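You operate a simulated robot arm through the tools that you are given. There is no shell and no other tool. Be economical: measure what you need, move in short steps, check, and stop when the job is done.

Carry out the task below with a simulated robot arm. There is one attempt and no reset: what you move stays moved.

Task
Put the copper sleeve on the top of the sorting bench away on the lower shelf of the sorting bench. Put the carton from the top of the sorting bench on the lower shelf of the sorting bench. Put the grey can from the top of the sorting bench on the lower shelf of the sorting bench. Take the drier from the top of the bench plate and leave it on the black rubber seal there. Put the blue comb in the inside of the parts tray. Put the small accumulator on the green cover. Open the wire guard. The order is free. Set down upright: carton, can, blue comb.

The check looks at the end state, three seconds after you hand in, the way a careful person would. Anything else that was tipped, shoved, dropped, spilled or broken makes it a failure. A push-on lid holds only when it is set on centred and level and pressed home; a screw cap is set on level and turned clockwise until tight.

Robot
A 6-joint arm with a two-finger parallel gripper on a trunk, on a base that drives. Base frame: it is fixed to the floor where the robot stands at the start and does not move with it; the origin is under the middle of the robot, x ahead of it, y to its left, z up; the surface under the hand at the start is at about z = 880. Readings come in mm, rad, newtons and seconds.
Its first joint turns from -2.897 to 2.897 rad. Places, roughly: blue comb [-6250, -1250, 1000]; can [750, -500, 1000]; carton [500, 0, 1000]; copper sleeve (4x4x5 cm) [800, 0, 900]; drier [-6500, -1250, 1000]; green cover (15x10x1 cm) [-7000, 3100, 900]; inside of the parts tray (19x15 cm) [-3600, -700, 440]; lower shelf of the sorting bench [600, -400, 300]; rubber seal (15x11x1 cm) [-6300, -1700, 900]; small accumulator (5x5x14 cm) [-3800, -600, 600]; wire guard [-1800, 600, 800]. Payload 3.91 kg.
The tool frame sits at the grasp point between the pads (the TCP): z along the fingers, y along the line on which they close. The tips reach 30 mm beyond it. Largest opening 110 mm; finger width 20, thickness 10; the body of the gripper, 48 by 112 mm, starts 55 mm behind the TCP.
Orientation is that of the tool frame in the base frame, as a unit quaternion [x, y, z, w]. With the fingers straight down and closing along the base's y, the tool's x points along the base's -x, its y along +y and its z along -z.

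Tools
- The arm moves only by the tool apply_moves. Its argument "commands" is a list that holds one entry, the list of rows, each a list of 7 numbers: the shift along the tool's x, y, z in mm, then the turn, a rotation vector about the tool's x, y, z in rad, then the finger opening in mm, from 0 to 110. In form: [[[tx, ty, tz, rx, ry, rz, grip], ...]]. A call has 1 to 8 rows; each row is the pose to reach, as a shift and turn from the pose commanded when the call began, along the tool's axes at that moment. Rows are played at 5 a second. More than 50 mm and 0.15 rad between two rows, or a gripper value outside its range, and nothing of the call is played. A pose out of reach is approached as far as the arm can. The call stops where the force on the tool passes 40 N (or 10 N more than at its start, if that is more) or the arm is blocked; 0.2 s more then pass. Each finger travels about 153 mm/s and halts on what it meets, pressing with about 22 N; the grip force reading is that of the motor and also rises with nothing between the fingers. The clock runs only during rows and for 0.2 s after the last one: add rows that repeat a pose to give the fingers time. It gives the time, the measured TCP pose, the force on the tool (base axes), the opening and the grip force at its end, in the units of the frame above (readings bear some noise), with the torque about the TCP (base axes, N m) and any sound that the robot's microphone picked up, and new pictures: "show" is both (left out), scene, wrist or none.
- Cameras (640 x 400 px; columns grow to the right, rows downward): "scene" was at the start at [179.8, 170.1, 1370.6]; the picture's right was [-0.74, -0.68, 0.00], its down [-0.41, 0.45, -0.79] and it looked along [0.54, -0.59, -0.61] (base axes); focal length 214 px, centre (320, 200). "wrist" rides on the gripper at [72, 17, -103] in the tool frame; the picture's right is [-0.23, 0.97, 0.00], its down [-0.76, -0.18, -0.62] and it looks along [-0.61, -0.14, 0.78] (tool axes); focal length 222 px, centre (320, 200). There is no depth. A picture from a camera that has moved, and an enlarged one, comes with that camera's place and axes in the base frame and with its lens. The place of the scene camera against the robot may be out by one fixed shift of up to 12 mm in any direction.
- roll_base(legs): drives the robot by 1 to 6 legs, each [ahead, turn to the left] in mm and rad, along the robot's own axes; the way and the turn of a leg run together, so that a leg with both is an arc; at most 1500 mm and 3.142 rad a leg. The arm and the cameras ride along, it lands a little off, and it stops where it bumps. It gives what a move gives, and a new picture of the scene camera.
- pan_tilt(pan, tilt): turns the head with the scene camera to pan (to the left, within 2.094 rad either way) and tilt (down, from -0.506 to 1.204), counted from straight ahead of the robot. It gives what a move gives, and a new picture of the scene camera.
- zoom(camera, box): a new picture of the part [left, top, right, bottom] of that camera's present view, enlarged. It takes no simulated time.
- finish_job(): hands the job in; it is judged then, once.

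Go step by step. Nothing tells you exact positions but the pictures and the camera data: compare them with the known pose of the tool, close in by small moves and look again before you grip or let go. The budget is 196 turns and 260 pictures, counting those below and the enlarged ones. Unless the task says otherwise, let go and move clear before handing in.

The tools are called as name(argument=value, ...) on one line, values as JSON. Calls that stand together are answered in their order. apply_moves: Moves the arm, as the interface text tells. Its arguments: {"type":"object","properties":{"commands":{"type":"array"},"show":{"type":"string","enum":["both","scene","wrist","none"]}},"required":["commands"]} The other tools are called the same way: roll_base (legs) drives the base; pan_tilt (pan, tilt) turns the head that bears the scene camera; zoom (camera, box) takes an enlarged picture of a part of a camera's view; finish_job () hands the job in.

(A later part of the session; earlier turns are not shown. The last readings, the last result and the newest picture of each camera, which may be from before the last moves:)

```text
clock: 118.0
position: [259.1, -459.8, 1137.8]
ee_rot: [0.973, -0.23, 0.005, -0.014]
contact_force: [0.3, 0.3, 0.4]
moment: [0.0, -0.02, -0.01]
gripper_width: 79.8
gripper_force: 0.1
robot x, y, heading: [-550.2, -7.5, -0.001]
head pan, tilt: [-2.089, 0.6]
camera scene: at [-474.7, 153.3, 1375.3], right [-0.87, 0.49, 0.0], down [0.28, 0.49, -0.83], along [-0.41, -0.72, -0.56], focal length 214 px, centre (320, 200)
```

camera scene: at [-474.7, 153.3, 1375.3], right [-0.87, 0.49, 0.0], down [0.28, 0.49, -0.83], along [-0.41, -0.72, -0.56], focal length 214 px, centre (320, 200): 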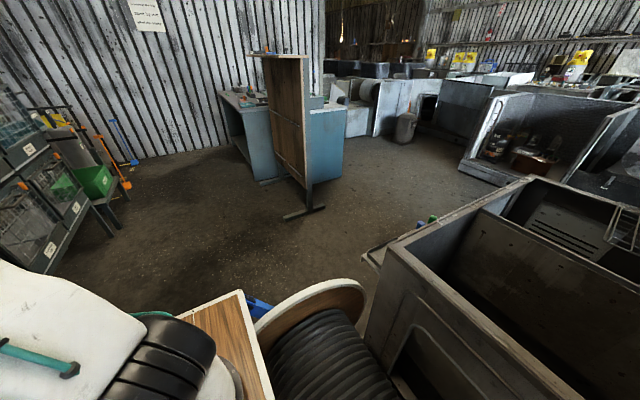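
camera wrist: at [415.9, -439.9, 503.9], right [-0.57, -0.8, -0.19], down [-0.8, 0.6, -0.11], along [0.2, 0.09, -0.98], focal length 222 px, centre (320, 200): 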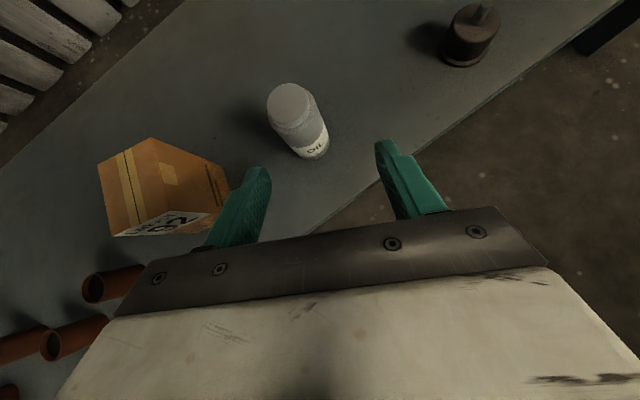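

The wire guard lies on the machine behind us, hinged near x -1500 with a handle around (-2200,680); I have to drive round it. First fold the arm in for travel.

apply_moves(commands=[[[-41, -24, -6, 0, 0, -0.058, 80], [-82, -48, -12, 0, 0, -0.116, 80], [-123, -72, -18, 0, 0, -0.174, 80], [-164, -96, -24, 0, 0, -0.232, 80], [-205, -120, -30, 0, 0, -0.29, 80], [-246, -144, -36, 0, 0, -0.348, 80], [-287, -168, -42, 0, 0, -0.406, 80], [-328, -192, -48, 0, 0, -0.465, 80]]], show="none")

roll_base(legs=[[170, 0], [0, -1.571]])

pan_tilt(pan=0.0, tilt=0.45)

```text
clock: 119.8
position: [52.7, -138.1, 1191.0]
ee_rot: [1.0, 0.001, 0.007, -0.013]
contact_force: [0.9, -0.2, -1.6]
moment: [-0.02, 0.02, -0.01]
gripper_width: 80.0
gripper_force: 0.0
robot x, y, heading: [-552.4, -3.3, 0.001]
head pan, tilt: [-2.089, 0.6]
```

```text
clock: 125.0
position: [-514.8, -608.7, 1192.1]
ee_rot: [0.712, -0.702, 0.014, -0.003]
contact_force: [0.7, 0.5, -0.7]
moment: [0.03, 0.01, 0.0]
gripper_width: 80.3
gripper_force: 0.0
robot x, y, heading: [-389.0, -6.4, -1.555]
head pan, tilt: [-2.089, 0.6]
camera scene: at [-238.0, -88.6, 1375.3], right [0.48, 0.88, 0.0], down [0.5, -0.27, -0.83], along [-0.72, 0.4, -0.56], focal length 214 px, centre (320, 200)
```

scene: 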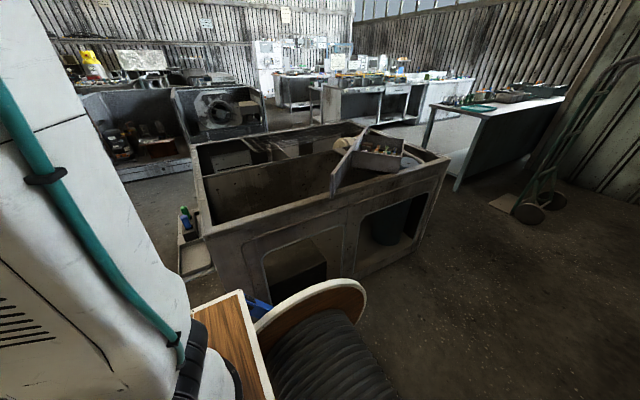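

```text
clock: 127.0
position: [-514.5, -609.1, 1192.6]
ee_rot: [0.712, -0.702, 0.014, -0.003]
contact_force: [0.0, 1.3, -0.4]
moment: [-0.02, 0.01, 0.03]
gripper_width: 79.9
gripper_force: 0.0
robot x, y, heading: [-387.8, -1.8, -1.553]
head pan, tilt: [0.0, 0.45]
camera scene: at [-159.1, -223.1, 1388.8], right [-1.0, -0.02, 0.0], down [-0.01, 0.44, -0.9], along [0.01, -0.9, -0.44], focal length 214 px, centre (320, 200)
```

scene: 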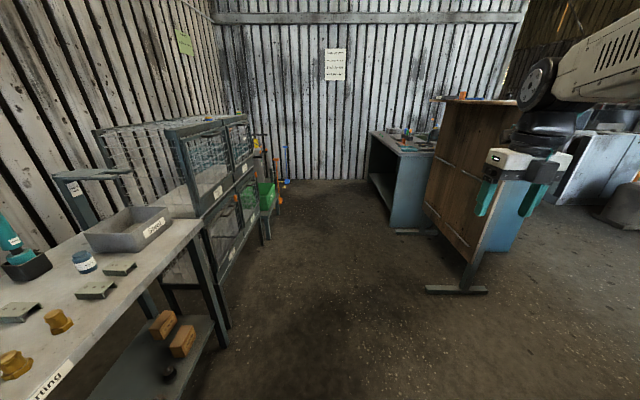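

I have a good overview. Drive to the corridor at y≈-880, turn to face -x, and look ahead.

roll_base(legs=[[880, 0], [0, -1.588], [600, 0]])

pan_tilt(pan=-0.6, tilt=0.5)

```text
clock: 138.7
position: [-1585.3, -724.2, 1193.3]
ee_rot: [0.016, 1.0, -0.012, -0.008]
contact_force: [0.4, 0.2, -0.3]
moment: [0.0, 0.03, 0.02]
gripper_width: 79.9
gripper_force: 0.0
robot x, y, heading: [-986.4, -877.3, 3.109]
head pan, tilt: [0.0, 0.45]
camera scene: at [-1222.8, -1106.8, 1388.8], right [0.03, 1.0, 0.0], down [0.44, -0.01, -0.9], along [-0.9, 0.03, -0.44], focal length 214 px, centre (320, 200)
```

scene: 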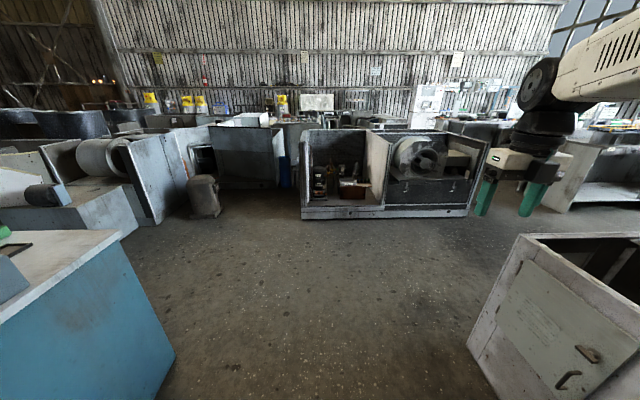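

```text
clock: 139.7
position: [-1584.5, -721.8, 1191.5]
ee_rot: [0.017, 1.0, -0.012, -0.008]
contact_force: [-0.9, 0.6, -0.4]
moment: [0.0, 0.01, -0.05]
gripper_width: 80.2
gripper_force: 0.0
robot x, y, heading: [-985.7, -880.8, 3.109]
head pan, tilt: [-0.6, 0.499]
camera scene: at [-1204.4, -1056.0, 1384.4], right [0.59, 0.81, 0.0], down [0.39, -0.28, -0.88], along [-0.71, 0.52, -0.48], focal length 214 px, centre (320, 200)
```

scene: 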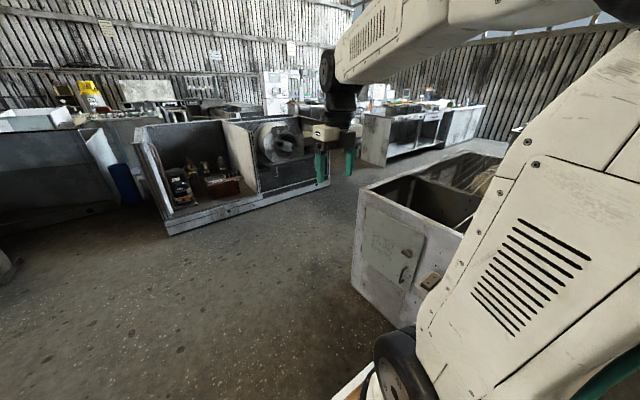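

The aisle between the guard machine (x≈-2060…-2200) and the accumulator box (x≈-3500) is wide enough. Drive into it and turn to face +y.

roll_base(legs=[[1500, 0], [290, 0], [0, -1.538]])

pan_tilt(pan=-0.7, tilt=0.5)

pan_tilt(pan=0.9, tilt=0.6)

```text
clock: 152.4
position: [-2666.1, -242.8, 1191.7]
ee_rot: [0.692, 0.721, -0.003, -0.015]
contact_force: [0.3, 0.8, 0.8]
moment: [0.01, 0.01, 0.0]
gripper_width: 80.1
gripper_force: 0.2
robot x, y, heading: [-2779.1, -850.2, 1.612]
head pan, tilt: [-0.6, 0.499]
camera scene: at [-2977.2, -655.4, 1384.4], right [0.85, -0.53, 0.0], down [-0.25, -0.41, -0.88], along [0.46, 0.74, -0.48], focal length 214 px, centre (320, 200)
```

scene: 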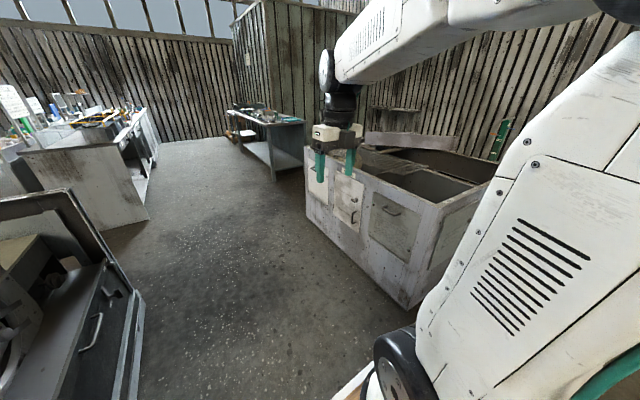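

```text
clock: 153.1
position: [-2665.8, -242.8, 1192.4]
ee_rot: [0.692, 0.722, -0.004, -0.015]
contact_force: [-0.5, -0.2, 0.6]
moment: [0.03, 0.0, 0.0]
gripper_width: 79.9
gripper_force: 0.1
robot x, y, heading: [-2776.1, -849.8, 1.613]
head pan, tilt: [-0.7, 0.499]
camera scene: at [-2969.8, -660.5, 1384.4], right [0.79, -0.61, 0.0], down [-0.29, -0.38, -0.88], along [0.54, 0.7, -0.48], focal length 214 px, centre (320, 200)
```

scene: 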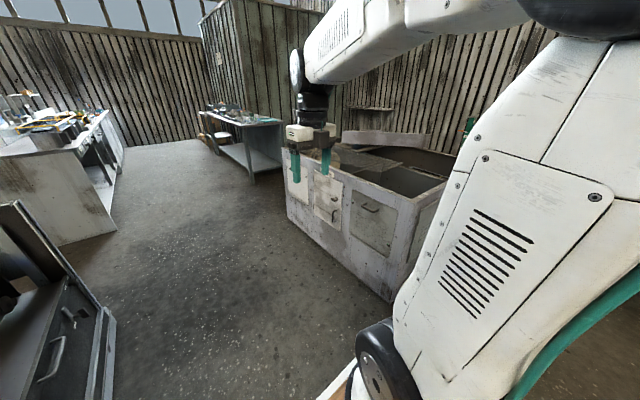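

```text
clock: 154.8
position: [-2665.2, -241.8, 1192.2]
ee_rot: [0.692, 0.722, -0.003, -0.014]
contact_force: [-0.3, -0.1, -0.2]
moment: [-0.01, 0.01, 0.02]
gripper_width: 79.8
gripper_force: 0.0
robot x, y, heading: [-2773.4, -849.2, 1.611]
head pan, tilt: [0.901, 0.6]
camera scene: at [-3096.9, -680.6, 1375.3], right [0.59, 0.81, 0.0], down [0.46, -0.33, -0.83], along [-0.67, 0.48, -0.56], focal length 214 px, centre (320, 200)
```

scene: 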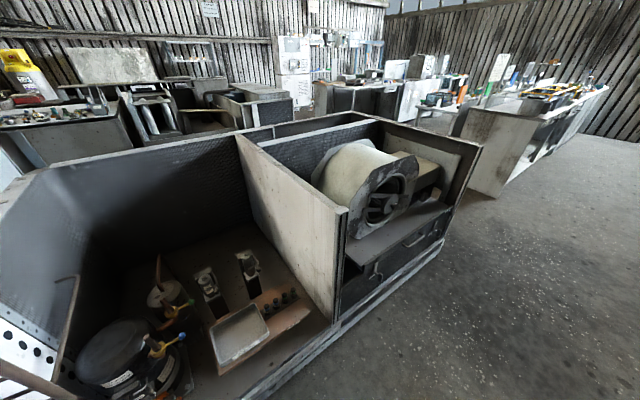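

zoom(camera="scene", box=[40, 230, 340, 400])

pan_tilt(pan=-0.3, tilt=0.5)

```text
2.13 times, centred on (190, 315) of scene
camera zoom: at [-3096.9, -680.6, 1375.3], right [0.59, 0.81, 0.0], down [0.46, -0.33, -0.83], along [-0.67, 0.48, -0.56], focal length 458 px, centre (597, -45)
```

zoom: 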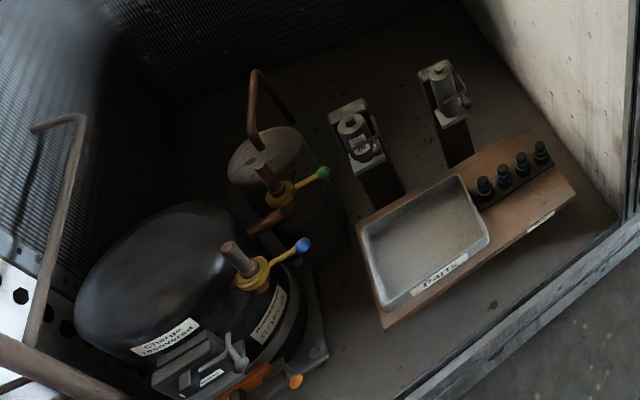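

```text
clock: 156.2
position: [-2666.2, -242.3, 1194.0]
ee_rot: [0.692, 0.722, -0.003, -0.014]
contact_force: [0.2, -0.4, 0.2]
moment: [0.02, -0.01, 0.03]
gripper_width: 79.7
gripper_force: 0.1
robot x, y, heading: [-2778.1, -853.8, 1.609]
head pan, tilt: [-0.3, 0.499]
camera scene: at [-3002.2, -644.6, 1384.4], right [0.97, -0.25, 0.0], down [-0.12, -0.46, -0.88], along [0.22, 0.85, -0.48], focal length 214 px, centre (320, 200)
```

scene: 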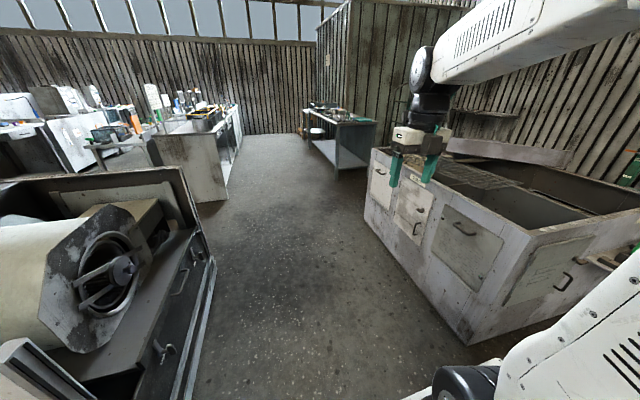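

roll_base(legs=[[1490, -0.03], [0, -1.58]])

pan_tilt(pan=0.0, tilt=0.75)

```text
clock: 167.5
position: [-2224.8, 516.7, 1192.4]
ee_rot: [1.0, -0.002, 0.008, -0.012]
contact_force: [0.7, 0.4, -0.1]
moment: [0.0, 0.0, 0.0]
gripper_width: 79.8
gripper_force: 0.0
robot x, y, heading: [-2832.8, 656.1, -0.004]
head pan, tilt: [-0.3, 0.499]
camera scene: at [-2619.5, 860.8, 1384.4], right [-0.3, -0.95, 0.0], down [-0.46, 0.14, -0.88], along [0.84, -0.26, -0.48], focal length 214 px, centre (320, 200)
```

scene: 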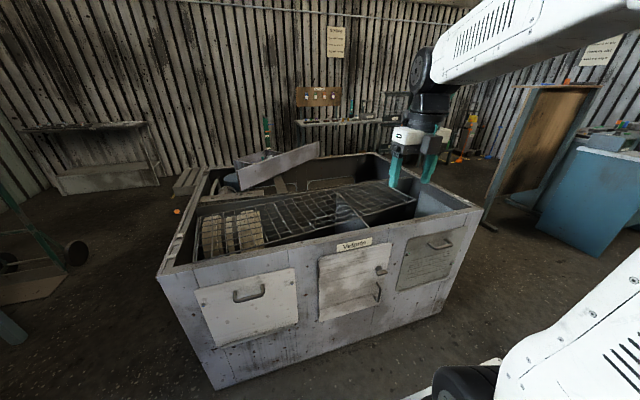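

```text
clock: 168.3
position: [-2225.2, 515.9, 1192.8]
ee_rot: [1.0, -0.002, 0.008, -0.013]
contact_force: [-0.2, -0.2, 0.0]
moment: [0.02, -0.04, -0.04]
gripper_width: 80.3
gripper_force: 0.0
robot x, y, heading: [-2830.4, 653.8, -0.002]
head pan, tilt: [0.0, 0.75]
camera scene: at [-2623.4, 887.7, 1362.5], right [0.0, -1.0, 0.0], down [-0.68, 0.0, -0.73], along [0.73, 0.0, -0.68], focal length 214 px, centre (320, 200)
```

scene: 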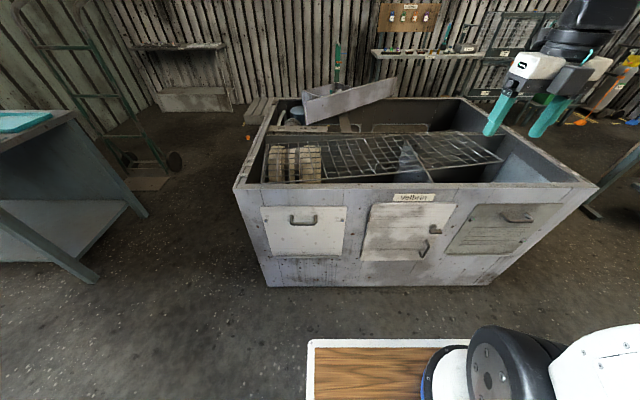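

zoom(camera="scene", box=[225, 80, 605, 300])

zoom(camera="scene", box=[250, 120, 400, 200])

zoom(camera="scene", box=[380, 110, 540, 210])

```text
1.68 times, centred on (415, 190) of scene
camera zoom: at [-2623.4, 887.7, 1362.5], right [0.0, -1.0, 0.0], down [-0.68, 0.0, -0.73], along [0.73, 0.0, -0.68], focal length 361 px, centre (160, 217)
```

zoom: 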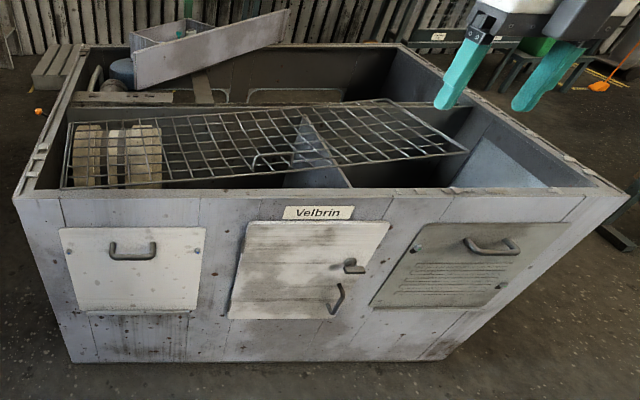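

```text
4.27 times, centred on (325, 160) of scene
camera zoom: at [-2623.4, 887.7, 1362.5], right [0.0, -1.0, 0.0], down [-0.68, 0.0, -0.73], along [0.73, 0.0, -0.68], focal length 915 px, centre (299, 371)
```

zoom: 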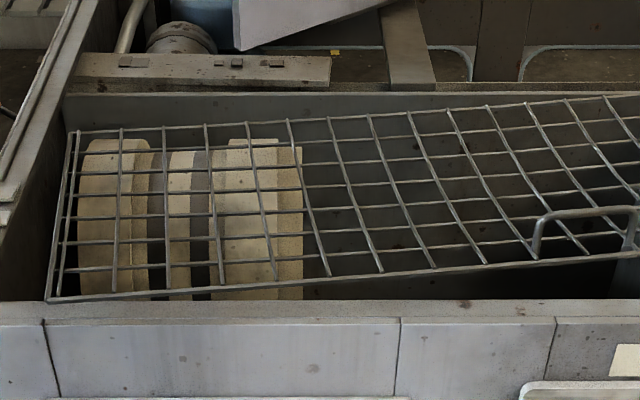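

```text
4.00 times, centred on (460, 160) of scene
camera zoom: at [-2623.4, 887.7, 1362.5], right [0.0, -1.0, 0.0], down [-0.68, 0.0, -0.73], along [0.73, 0.0, -0.68], focal length 858 px, centre (-240, 360)
```

zoom: 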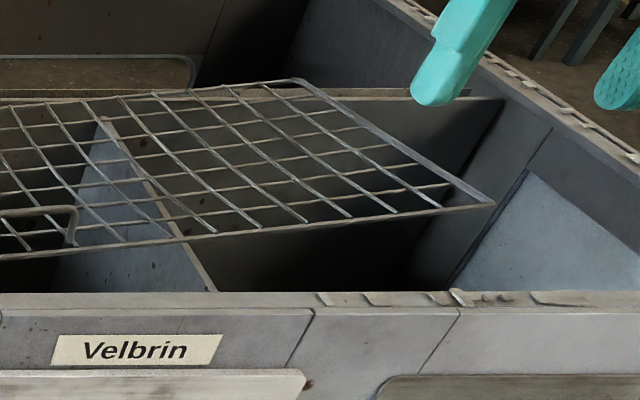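

The handle stands on the guard's front bar at about (-1965,638,901); the hinge seems to run along its rear bar. I drive closer and turn the gripper so that the fingers close along x.

roll_base(legs=[[285, 0]])

apply_moves(commands=[[[0, 0, 0, 0, 0, -0.149, 80], [0, 0, 0, 0, 0, -0.298, 80], [0, 0, 0, 0, 0, -0.447, 80], [0, 0, 0, 0, 0, -0.596, 80], [0, 0, 0, 0, 0, -0.745, 80], [0, 0, 0, 0, 0, -0.894, 80]]], show="none")

apply_moves(commands=[[[0, 0, 0, 0, 0, -0.149, 80], [0, 0, 0, 0, 0, -0.298, 80], [0, 0, 0, 0, 0, -0.447, 80], [0, 0, 0, 0, 0, -0.596, 80], [0, 0, 0, 0, 0, -0.677, 80]]], show="both")

```text
clock: 170.3
position: [-1943.4, 522.4, 1192.1]
ee_rot: [1.0, 0.003, 0.008, -0.013]
contact_force: [0.0, 0.6, 0.4]
moment: [0.02, 0.01, 0.04]
gripper_width: 80.0
gripper_force: 0.1
robot x, y, heading: [-2545.3, 653.9, 0.008]
head pan, tilt: [0.0, 0.75]
camera scene: at [-2346.4, 890.5, 1362.4], right [0.01, -1.0, 0.0], down [-0.68, 0.0, -0.73], along [0.73, 0.01, -0.68], focal length 214 px, centre (320, 200)
```

scene: 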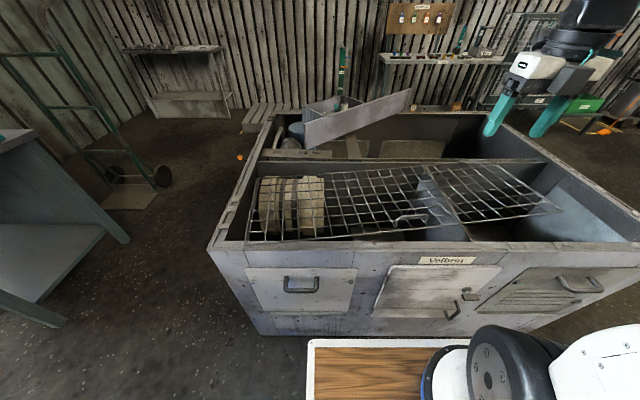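

```text
clock: 171.7
position: [-1944.7, 523.6, 1192.8]
ee_rot: [0.9, 0.436, 0.013, -0.008]
contact_force: [-0.7, 0.2, 0.3]
moment: [0.0, -0.01, -0.04]
gripper_width: 80.0
gripper_force: 0.0
robot x, y, heading: [-2547.4, 655.9, 0.009]
head pan, tilt: [0.0, 0.75]
```

```text
clock: 172.9
position: [-1944.9, 524.0, 1193.4]
ee_rot: [0.705, 0.709, 0.015, -0.003]
contact_force: [-0.4, -0.2, -0.2]
moment: [0.01, -0.03, -0.03]
gripper_width: 79.9
gripper_force: 0.0
robot x, y, heading: [-2544.7, 654.5, 0.009]
head pan, tilt: [0.0, 0.75]
camera scene: at [-2346.4, 890.5, 1362.4], right [0.01, -1.0, 0.0], down [-0.68, 0.0, -0.73], along [0.73, 0.01, -0.68], focal length 214 px, centre (320, 200)
camera wrist: at [-1929.6, 593.0, 1297.4], right [0.98, -0.22, 0.01], down [-0.18, -0.78, 0.6], along [-0.13, -0.59, -0.8], focal length 222 px, centre (320, 200)
```

scene: 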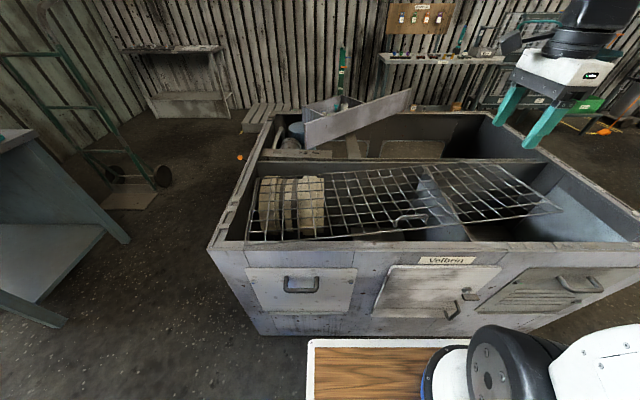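
wrist: 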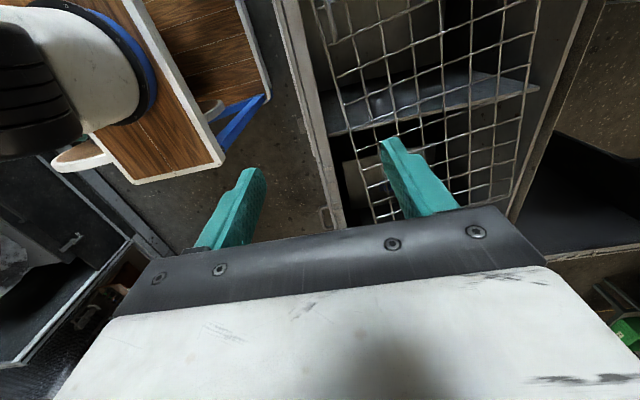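

zoom(camera="scene", box=[230, 130, 420, 250])

zoom(camera="scene", box=[390, 130, 580, 250])

zoom(camera="wrist", box=[270, 0, 600, 210])

```text
3.33 times, centred on (325, 190) of scene
camera zoom: at [-2346.4, 890.5, 1362.4], right [0.01, -1.0, 0.0], down [-0.68, 0.0, -0.73], along [0.73, 0.01, -0.68], focal length 715 px, centre (303, 233)
```

zoom: 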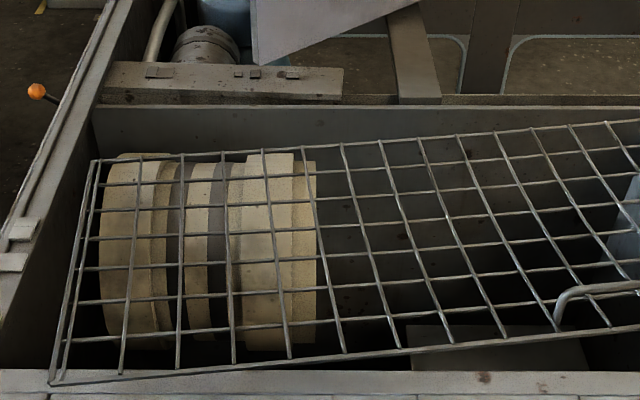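

```text
3.33 times, centred on (485, 190) of scene
camera zoom: at [-2346.4, 890.5, 1362.4], right [0.01, -1.0, 0.0], down [-0.68, 0.0, -0.73], along [0.73, 0.01, -0.68], focal length 715 px, centre (-230, 233)
```

zoom: 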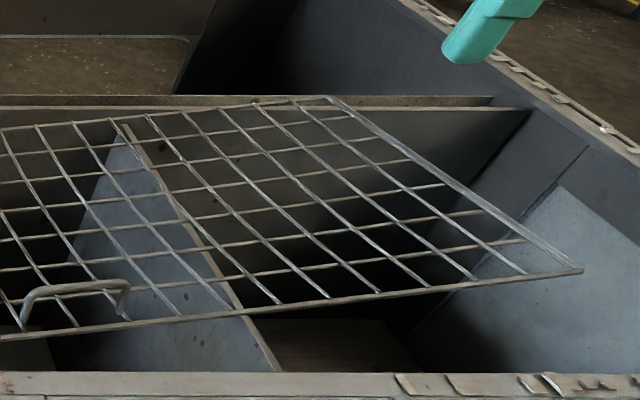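

```text
1.90 times, centred on (435, 105) of wrist
camera zoom: at [-1929.6, 593.0, 1297.4], right [0.98, -0.22, 0.01], down [-0.18, -0.78, 0.6], along [-0.13, -0.59, -0.8], focal length 423 px, centre (101, 381)
```

zoom: 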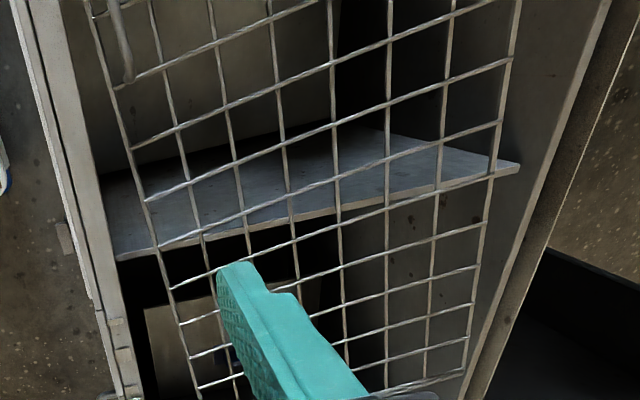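

apply_moves(commands=[[[28, -5, 40, 0, 0, 0, 80], [57, -10, 80, 0, 0, 0, 80], [86, -15, 120, 0, 0, 0, 80], [115, -20, 160, 0, 0, 0, 80]]], show="both")

```text
clock: 173.9
position: [-1964.3, 640.9, 1033.3]
ee_rot: [0.705, 0.709, 0.014, -0.003]
contact_force: [0.2, -0.3, -0.1]
moment: [0.01, -0.01, 0.04]
gripper_width: 80.2
gripper_force: 0.0
robot x, y, heading: [-2549.2, 655.3, 0.002]
head pan, tilt: [0.0, 0.75]
camera scene: at [-2346.6, 890.3, 1362.5], right [0.01, -1.0, 0.0], down [-0.68, 0.0, -0.73], along [0.73, 0.01, -0.68], focal length 214 px, centre (320, 200)
camera wrist: at [-1949.6, 710.2, 1137.8], right [0.97, -0.22, 0.01], down [-0.18, -0.78, 0.6], along [-0.13, -0.59, -0.8], focal length 222 px, centre (320, 200)
```

scene: 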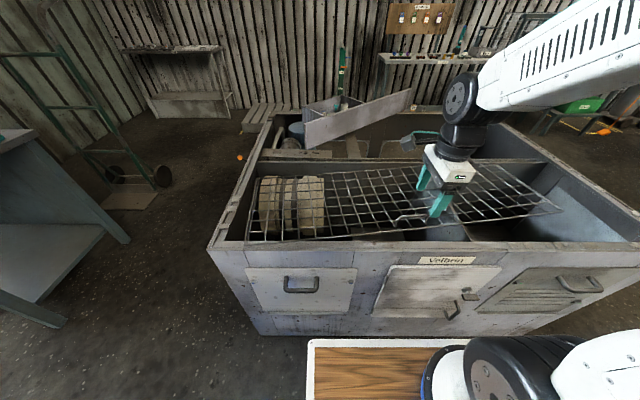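
wrist: 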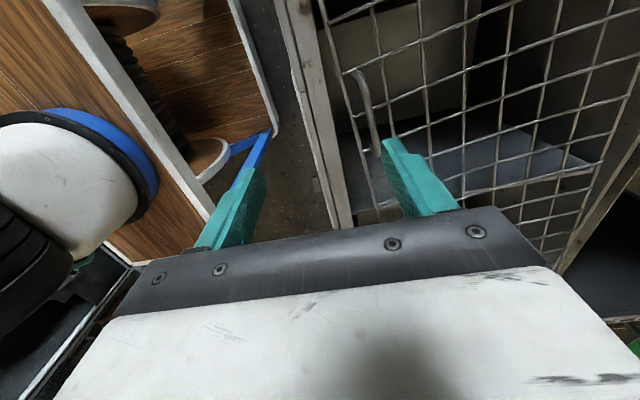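

zoom(camera="wrist", box=[290, 30, 450, 190])

```text
2.50 times, centred on (370, 110) of wrist
camera zoom: at [-1949.6, 710.2, 1137.8], right [0.97, -0.22, 0.01], down [-0.18, -0.78, 0.6], along [-0.13, -0.59, -0.8], focal length 555 px, centre (195, 425)
```

zoom: 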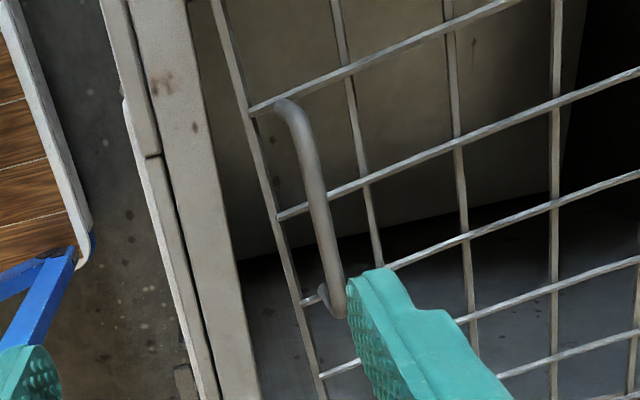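

apply_moves(commands=[[[-4, 25, 20, 0, 0, 0, 60], [-8, 50, 55, 0, 0, 0, 50], [-8, 50, 85, 0, 0, 0, 50]]], show="wrist")

```text
clock: 174.7
position: [-1910.6, 636.8, 950.4]
ee_rot: [0.706, 0.708, 0.014, -0.002]
contact_force: [-1.4, 0.3, 1.0]
moment: [0.02, 0.02, 0.0]
gripper_width: 50.2
gripper_force: 0.1
robot x, y, heading: [-2548.2, 653.3, 0.011]
head pan, tilt: [0.0, 0.75]
camera wrist: at [-1895.6, 706.0, 1055.2], right [0.97, -0.22, 0.01], down [-0.18, -0.78, 0.6], along [-0.13, -0.59, -0.8], focal length 222 px, centre (320, 200)
```

wrist: 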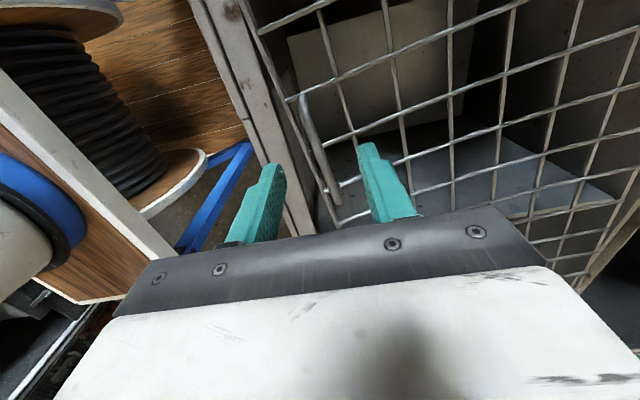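

Handle is centred between the fingers; lower 43 mm and close.

apply_moves(commands=[[[0, 0, 20, 0, 0, 0, 50], [0, 0, 43, 0, 0, 0, 50], [0, 0, 43, 0, 0, 0, 20], [0, 0, 43, 0, 0, 0, 0], [0, 0, 43, 0, 0, 0, 0]]], show="wrist")

```text
clock: 175.9
position: [-1913.6, 637.3, 906.1]
ee_rot: [0.705, 0.709, 0.013, -0.004]
contact_force: [-8.3, -0.2, -1.8]
moment: [0.08, 0.14, 0.98]
gripper_width: 10.0
gripper_force: 45.0
robot x, y, heading: [-2547.2, 653.2, 0.009]
head pan, tilt: [0.0, 0.75]
camera wrist: at [-1896.9, 706.9, 1012.0], right [0.98, -0.22, 0.01], down [-0.18, -0.78, 0.6], along [-0.13, -0.59, -0.8], focal length 222 px, centre (320, 200)
```

wrist: 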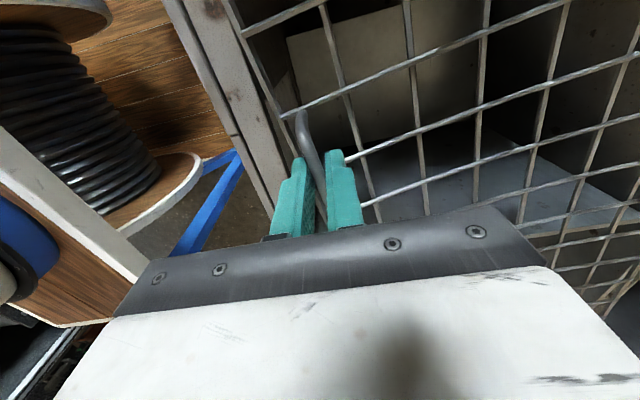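

Gripped (10 mm rod). I turn slightly to relieve the twist and lift 40 mm to learn how it hinges.

apply_moves(commands=[[[0, 0, 0, 0, 0, -0.1, 0], [0, 0, -10, 0, 0, -0.15, 0], [0, 0, -20, 0, 0, -0.15, 0], [0, 0, -30, 0, 0, -0.15, 0], [0, 0, -40, 0, 0, -0.15, 0]]], show="both")

```text
clock: 176.9
position: [-1906.3, 637.8, 937.2]
ee_rot: [0.65, 0.759, 0.019, 0.003]
contact_force: [12.6, 4.6, -5.1]
moment: [-0.02, -0.23, -0.91]
gripper_width: 7.7
gripper_force: 45.4
robot x, y, heading: [-2549.5, 655.1, 0.004]
head pan, tilt: [0.0, 0.75]
stopped in row 5: the force on the tool passed its limit at 47 N (the readings are from after the stop); the commanded pose is now the measured one
camera scene: at [-2345.6, 890.9, 1362.3], right [0.01, -1.0, 0.0], down [-0.68, -0.01, -0.73], along [0.73, 0.01, -0.68], focal length 214 px, centre (320, 200)
camera wrist: at [-1903.2, 709.9, 1041.9], right [1.0, -0.07, 0.03], down [-0.08, -0.8, 0.6], along [-0.02, -0.6, -0.8], focal length 222 px, centre (320, 200)
```

scene: 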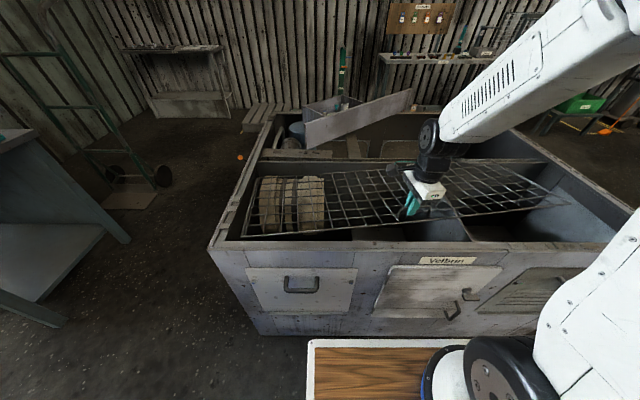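
wrist: 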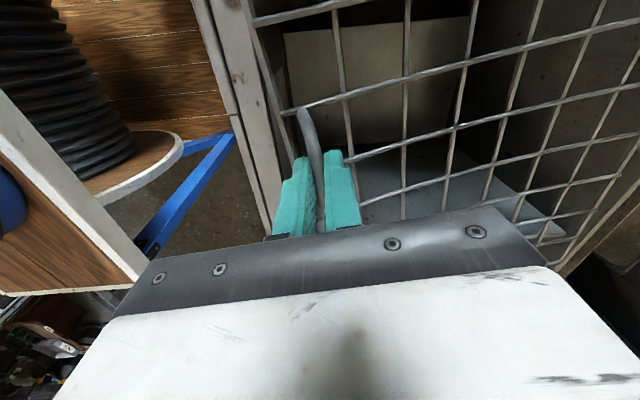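

zoom(camera="scene", box=[230, 130, 420, 250])

zoom(camera="scene", box=[390, 130, 580, 250])

```text
3.33 times, centred on (325, 190) of scene
camera zoom: at [-2345.6, 890.9, 1362.3], right [0.01, -1.0, 0.0], down [-0.68, -0.01, -0.73], along [0.73, 0.01, -0.68], focal length 715 px, centre (303, 233)
```

zoom: 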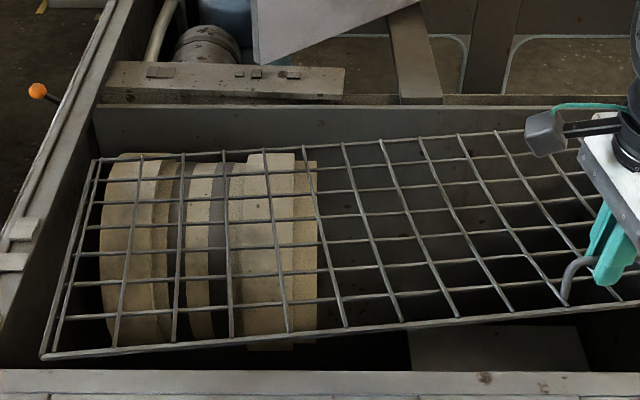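

```text
3.33 times, centred on (485, 190) of scene
camera zoom: at [-2345.6, 890.9, 1362.3], right [0.01, -1.0, 0.0], down [-0.68, -0.01, -0.73], along [0.73, 0.01, -0.68], focal length 715 px, centre (-230, 233)
```

zoom: 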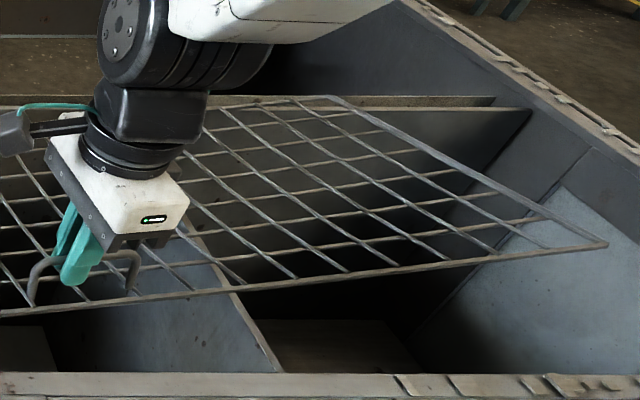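

Only the front bar moves; the rear bar is the hinge, radius about 320 mm. I follow the arc in small steps.

apply_moves(commands=[[[1.5, 5, -15.5, 0, 0, 0.07, 0], [3, 10.5, -31, 0, 0, 0.07, 0], [4.5, 17, -46, 0, 0, 0.07, 0], [6, 25, -61, 0, 0, 0.07, 0], [7.3, 33, -75.5, 0, 0, 0.07, 0], [8.6, 42, -90, 0, 0, 0.07, 0], [10, 52, -103, 0, 0, 0.07, 0], [11.3, 62, -116, 0, 0, 0.07, 0]]], show="both")

```text
clock: 177.7
position: [-1891.0, 641.7, 980.9]
ee_rot: [0.676, 0.737, 0.02, 0.004]
contact_force: [14.9, -3.6, -7.6]
moment: [-0.62, -0.33, 0.87]
gripper_width: 8.1
gripper_force: 45.1
robot x, y, heading: [-2543.6, 657.5, 0.001]
head pan, tilt: [0.0, 0.75]
stopped in row 4: the force on the tool passed its limit at 41 N (the readings are from after the stop); the commanded pose is now the measured one
camera scene: at [-2344.9, 890.4, 1362.3], right [0.01, -1.0, 0.0], down [-0.68, 0.0, -0.73], along [0.73, 0.01, -0.68], focal length 214 px, centre (320, 200)
camera wrist: at [-1883.4, 712.9, 1085.8], right [0.99, -0.14, 0.03], down [-0.13, -0.79, 0.6], along [-0.06, -0.6, -0.8], focal length 222 px, centre (320, 200)
```

scene: 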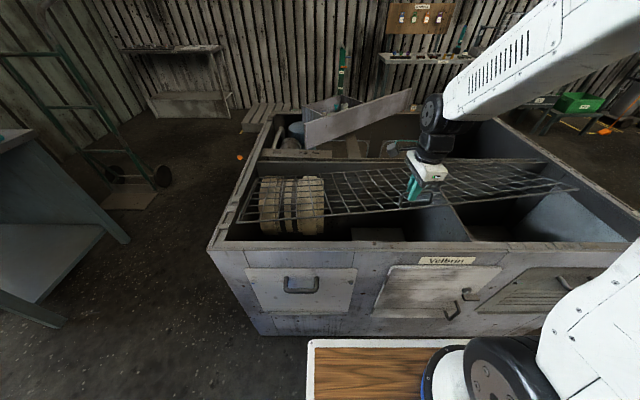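
wrist: 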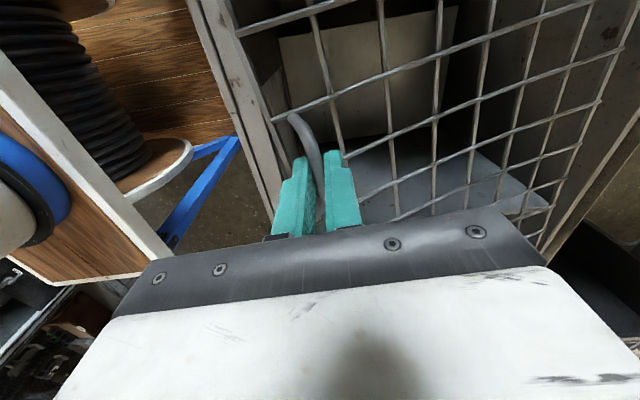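

apply_moves(commands=[[[0.7, 10, -14, 0, 0, 0, 0], [1.3, 20, -27, 0, 0, 0, 0], [2, 30.5, -41, 0, 0, 0, 0], [2.7, 40.2, -54, 0, 0, 0, 0], [3.3, 50.5, -66, 0, 0, 0, 0], [3.9, 61, -78, 0, 0, 0, 0], [4.4, 73, -89.5, 0, 0, 0, 0], [4.9, 85, -100, 0, 0, 0, 0]]], show="scene")

```text
clock: 178.5
position: [-1870.6, 645.7, 1020.0]
ee_rot: [0.675, 0.737, 0.016, 0.001]
contact_force: [-16.6, -3.9, 7.1]
moment: [-0.15, 0.26, 0.92]
gripper_width: 8.3
gripper_force: 45.0
robot x, y, heading: [-2549.5, 653.5, 0.004]
head pan, tilt: [0.0, 0.75]
stopped in row 4: the force on the tool passed its limit at 42 N (the readings are from after the stop); the commanded pose is now the measured one
camera scene: at [-2346.9, 890.1, 1362.6], right [0.01, -1.0, 0.0], down [-0.68, 0.0, -0.73], along [0.73, 0.0, -0.68], focal length 214 px, centre (320, 200)
```

scene: 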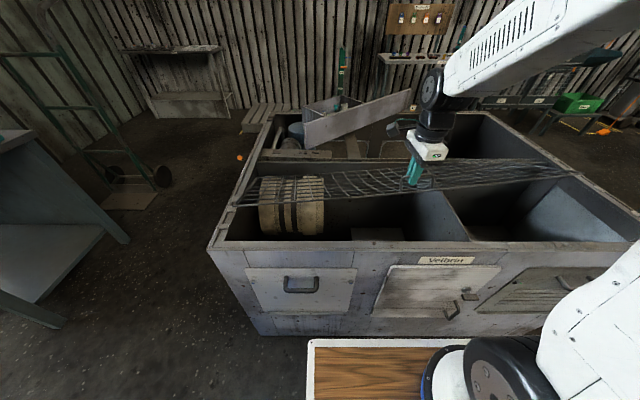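

apply_moves(commands=[[[0.5, 7, -15, 0, 0, 0, 0], [1, 16.3, -29, 0, 0, 0, 0], [1.5, 26.5, -42.3, 0, 0, 0, 0], [2, 37.5, -55, 0, 0, 0, 0], [2.5, 49, -67, 0, 0, 0, 0], [3, 61, -78.7, 0, 0, 0, 0], [3.5, 74, -89.6, 0, 0, 0, 0], [4, 87, -100, 0, 0, 0, 0]]], show="none")

```text
clock: 180.3
position: [-1784.8, 654.8, 1121.6]
ee_rot: [0.676, 0.736, 0.016, 0.001]
contact_force: [12.7, 7.0, -26.8]
moment: [0.24, -0.21, 0.92]
gripper_width: 8.5
gripper_force: 44.9
robot x, y, heading: [-2548.7, 653.5, 0.007]
head pan, tilt: [0.0, 0.75]
```

apply_moves(commands=[[[1.7, 15, -7.5, 0, 0, 0, 0], [3.4, 30, -14.5, 0, 0, 0, 0], [5, 45, -22, 0, 0, 0, 0], [6.7, 60, -29.5, 0, 0, 0, 0], [8, 75.5, -35.5, 0, 0, 0, 0], [9, 90.5, -41.5, 0, 0, 0, 0], [10, 107, -46.5, 0, 0, 0, 0], [11, 122, -50.5, 0, 0, 0, 0]]], show="scene")

```text
clock: 182.1
position: [-1665.2, 673.2, 1174.6]
ee_rot: [0.676, 0.737, 0.017, 0.0]
contact_force: [1.6, -21.5, -4.1]
moment: [-0.19, 0.06, 0.89]
gripper_width: 8.5
gripper_force: 44.4
robot x, y, heading: [-2549.3, 657.3, 0.008]
head pan, tilt: [0.0, 0.75]
camera scene: at [-2345.7, 889.2, 1362.6], right [0.01, -1.0, 0.0], down [-0.68, 0.0, -0.73], along [0.73, 0.01, -0.68], focal length 214 px, centre (320, 200)
```

scene: 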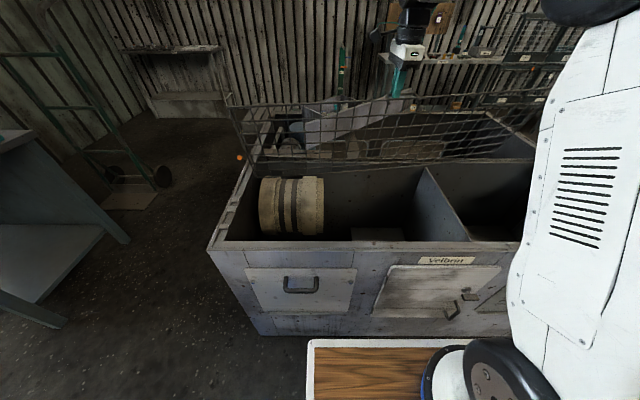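

apply_moves(commands=[[[-2.5, 16, -3.5, 0, 0, 0, 0], [-5, 32, -6.4, 0, 0, 0, 0], [-7, 48.5, -8.3, 0, 0, 0, 0], [-9, 65, -9.5, 0, 0, 0, 0], [-10.5, 81.5, -9.8, 0, 0, 0, 0], [-12, 98, -9.4, 0, 0, 0, 0]]], show="none")

```text
clock: 182.8
position: [-1626.8, 678.6, 1180.9]
ee_rot: [0.675, 0.738, 0.015, -0.006]
contact_force: [-1.3, 7.4, -0.3]
moment: [0.36, 0.04, 0.89]
gripper_width: 8.5
gripper_force: 44.9
robot x, y, heading: [-2547.6, 657.2, 0.012]
head pan, tilt: [0.0, 0.75]
stopped in row 3: the force on the tool passed its limit at 54 N (the readings are from after the stop); the commanded pose is now the measured one
```

apply_moves(commands=[[[-0.9, 10, -1, 0, 0, 0, 0], [-1.7, 20, -2, 0, 0, 0, 0], [-2.6, 30, -2.5, 0, 0, 0, 0]]], show="none")

```text
clock: 183.2
position: [-1626.5, 678.0, 1182.0]
ee_rot: [0.674, 0.739, 0.009, -0.011]
contact_force: [-18.6, -0.2, 5.1]
moment: [-0.34, 0.45, 0.98]
gripper_width: 8.3
gripper_force: 45.5
robot x, y, heading: [-2549.2, 657.9, 0.012]
head pan, tilt: [0.0, 0.75]
stopped in row 1: the force on the tool passed its limit at 56 N (the readings are from after the stop); the commanded pose is now the measured one
```

It has reached its stop (about 75° open). I loosen the grip a little to see whether it stays up, with the finger still behind the rod as a guard.

apply_moves(commands=[[[0, -3, 0, 0, 0, 0, 0], [0, -3, 0, 0, 0, 0, 15], [0, -3, 0, 0, 0, 0, 40], [0, -3, 0, 0, 0, 0, 40], [0, -3, 0, 0, 0, 0, 40]]], show="both")

```text
clock: 184.4
position: [-1628.4, 676.9, 1181.8]
ee_rot: [0.675, 0.738, 0.009, -0.011]
contact_force: [-0.2, -0.8, -0.6]
moment: [0.01, 0.03, -0.03]
gripper_width: 39.7
gripper_force: 0.0
robot x, y, heading: [-2543.0, 655.0, 0.01]
head pan, tilt: [0.0, 0.75]
camera scene: at [-2347.3, 891.2, 1362.4], right [0.01, -1.0, 0.0], down [-0.68, -0.01, -0.73], along [0.73, 0.01, -0.68], focal length 214 px, centre (320, 200)
camera wrist: at [-1617.3, 748.4, 1285.7], right [0.99, -0.14, -0.01], down [-0.11, -0.79, 0.6], along [-0.09, -0.6, -0.8], focal length 222 px, centre (320, 200)
```

scene: 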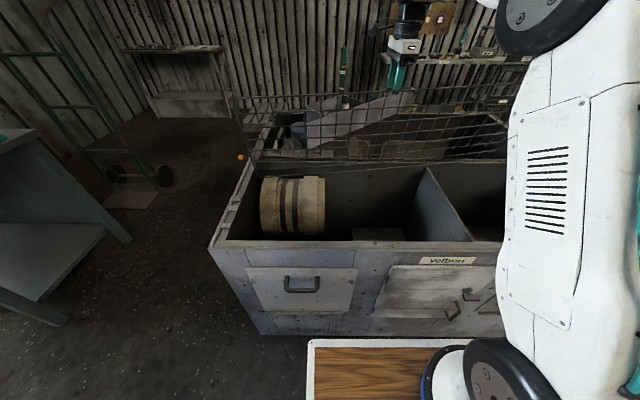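
wrist: 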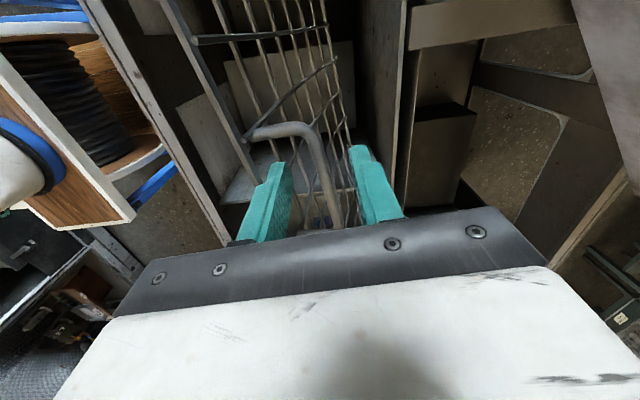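

It stays up by itself. Withdraw straight up.

apply_moves(commands=[[[0, 0, -20, 0, 0, 0, 40], [0, 0, -45, 0, 0, 0, 40], [0, 0, -80, 0, 0, 0, 40], [0, 0, -110, 0, 0, 0, 40]]], show="scene")

```text
clock: 185.4
position: [-1627.5, 674.5, 1293.3]
ee_rot: [0.674, 0.738, 0.008, -0.011]
contact_force: [-0.2, 0.4, 0.0]
moment: [-0.01, 0.0, 0.02]
gripper_width: 40.4
gripper_force: 0.1
robot x, y, heading: [-2550.3, 652.2, 0.007]
head pan, tilt: [0.0, 0.75]
camera scene: at [-2347.3, 891.2, 1362.4], right [0.01, -1.0, 0.0], down [-0.68, -0.01, -0.73], along [0.73, 0.01, -0.68], focal length 214 px, centre (320, 200)
```

scene: 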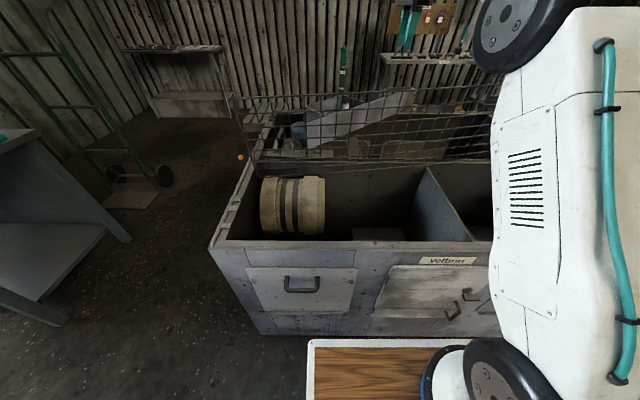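

apply_moves(commands=[[[-9, -38.5, 0, 0, 0, 0, 60], [-18, -77, 0, 0, 0, 0, 60], [-27, -115, 0, 0, 0, 0, 60], [-36, -154, 0, 0, 0, 0, 60], [-45, -192, 10, 0, 0, 0, 60], [-54, -231, 30, 0, 0, 0, 60], [-63, -269, 60, 0, 0, 0, 60], [-72, -308, 90, 0, 0, 0, 60]]], show="none")

roll_base(legs=[[-290, 0], [0, -1.571], [1250, 0], [0, -1.571]])

pan_tilt(pan=0.0, tilt=0.8)

```text
clock: 187.2
position: [-1928.4, 576.8, 1196.6]
ee_rot: [0.674, 0.739, 0.009, -0.01]
contact_force: [-0.3, 0.9, -0.4]
moment: [0.0, 0.07, -0.01]
gripper_width: 59.8
gripper_force: 0.0
robot x, y, heading: [-2549.8, 654.1, 0.01]
head pan, tilt: [0.0, 0.75]
```

```text
clock: 202.7
position: [-3437.1, -530.6, 1198.1]
ee_rot: [0.746, -0.666, 0.01, 0.009]
contact_force: [0.2, 0.3, 0.5]
moment: [0.01, 0.02, 0.02]
gripper_width: 60.1
gripper_force: 0.0
robot x, y, heading: [-2812.8, -593.8, -3.111]
head pan, tilt: [0.0, 0.75]
camera scene: at [-3029.9, -837.9, 1362.4], right [-0.03, 1.0, 0.0], down [0.68, 0.02, -0.73], along [-0.73, -0.02, -0.68], focal length 214 px, centre (320, 200)
```

scene: 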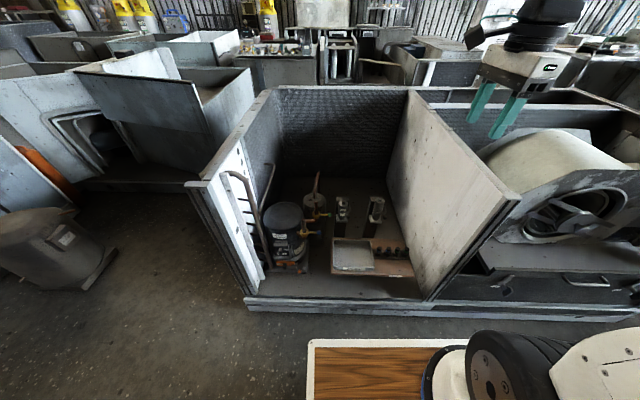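

```text
clock: 203.4
position: [-3437.7, -530.7, 1199.5]
ee_rot: [0.745, -0.667, 0.012, 0.009]
contact_force: [0.1, -0.1, 0.1]
moment: [0.0, 0.02, 0.02]
gripper_width: 60.0
gripper_force: 0.0
robot x, y, heading: [-2817.5, -596.6, -3.113]
head pan, tilt: [0.0, 0.799]
camera scene: at [-3027.7, -837.9, 1358.4], right [-0.03, 1.0, 0.0], down [0.72, 0.02, -0.7], along [-0.7, -0.02, -0.72], focal length 214 px, centre (320, 200)
```

scene: 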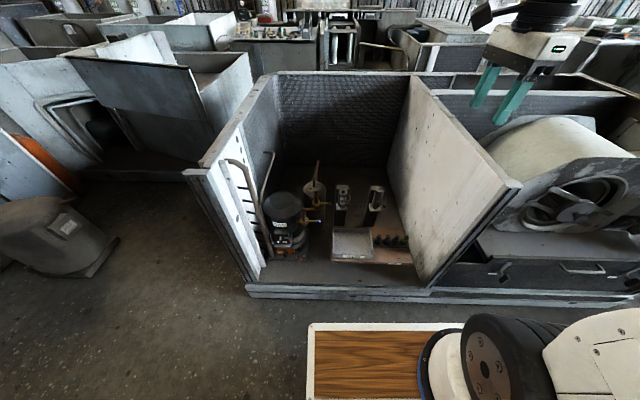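

zoom(camera="scene", box=[250, 150, 440, 290])

zoom(camera="scene", box=[315, 170, 415, 270])

```text
2.86 times, centred on (345, 220) of scene
camera zoom: at [-3027.7, -837.9, 1358.4], right [-0.03, 1.0, 0.0], down [0.72, 0.02, -0.7], along [-0.7, -0.02, -0.72], focal length 613 px, centre (249, 143)
```

zoom: 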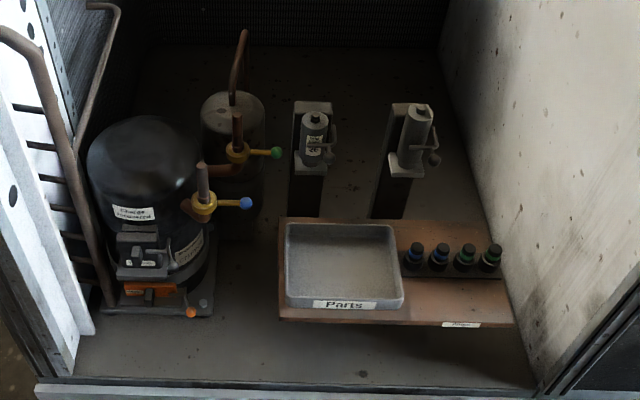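

```text
4.00 times, centred on (365, 220) of scene
camera zoom: at [-3027.7, -837.9, 1358.4], right [-0.03, 1.0, 0.0], down [0.72, 0.02, -0.7], along [-0.7, -0.02, -0.72], focal length 858 px, centre (140, 120)
```

zoom: 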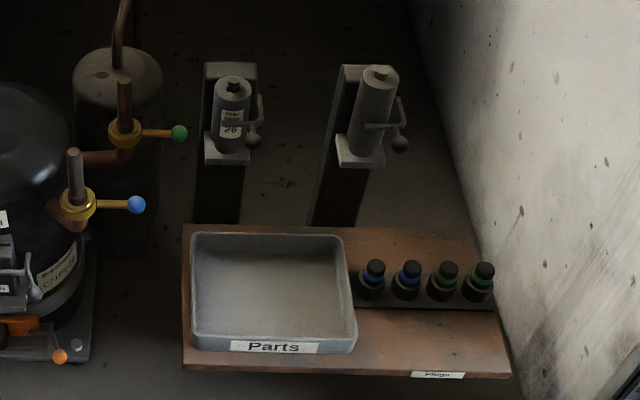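

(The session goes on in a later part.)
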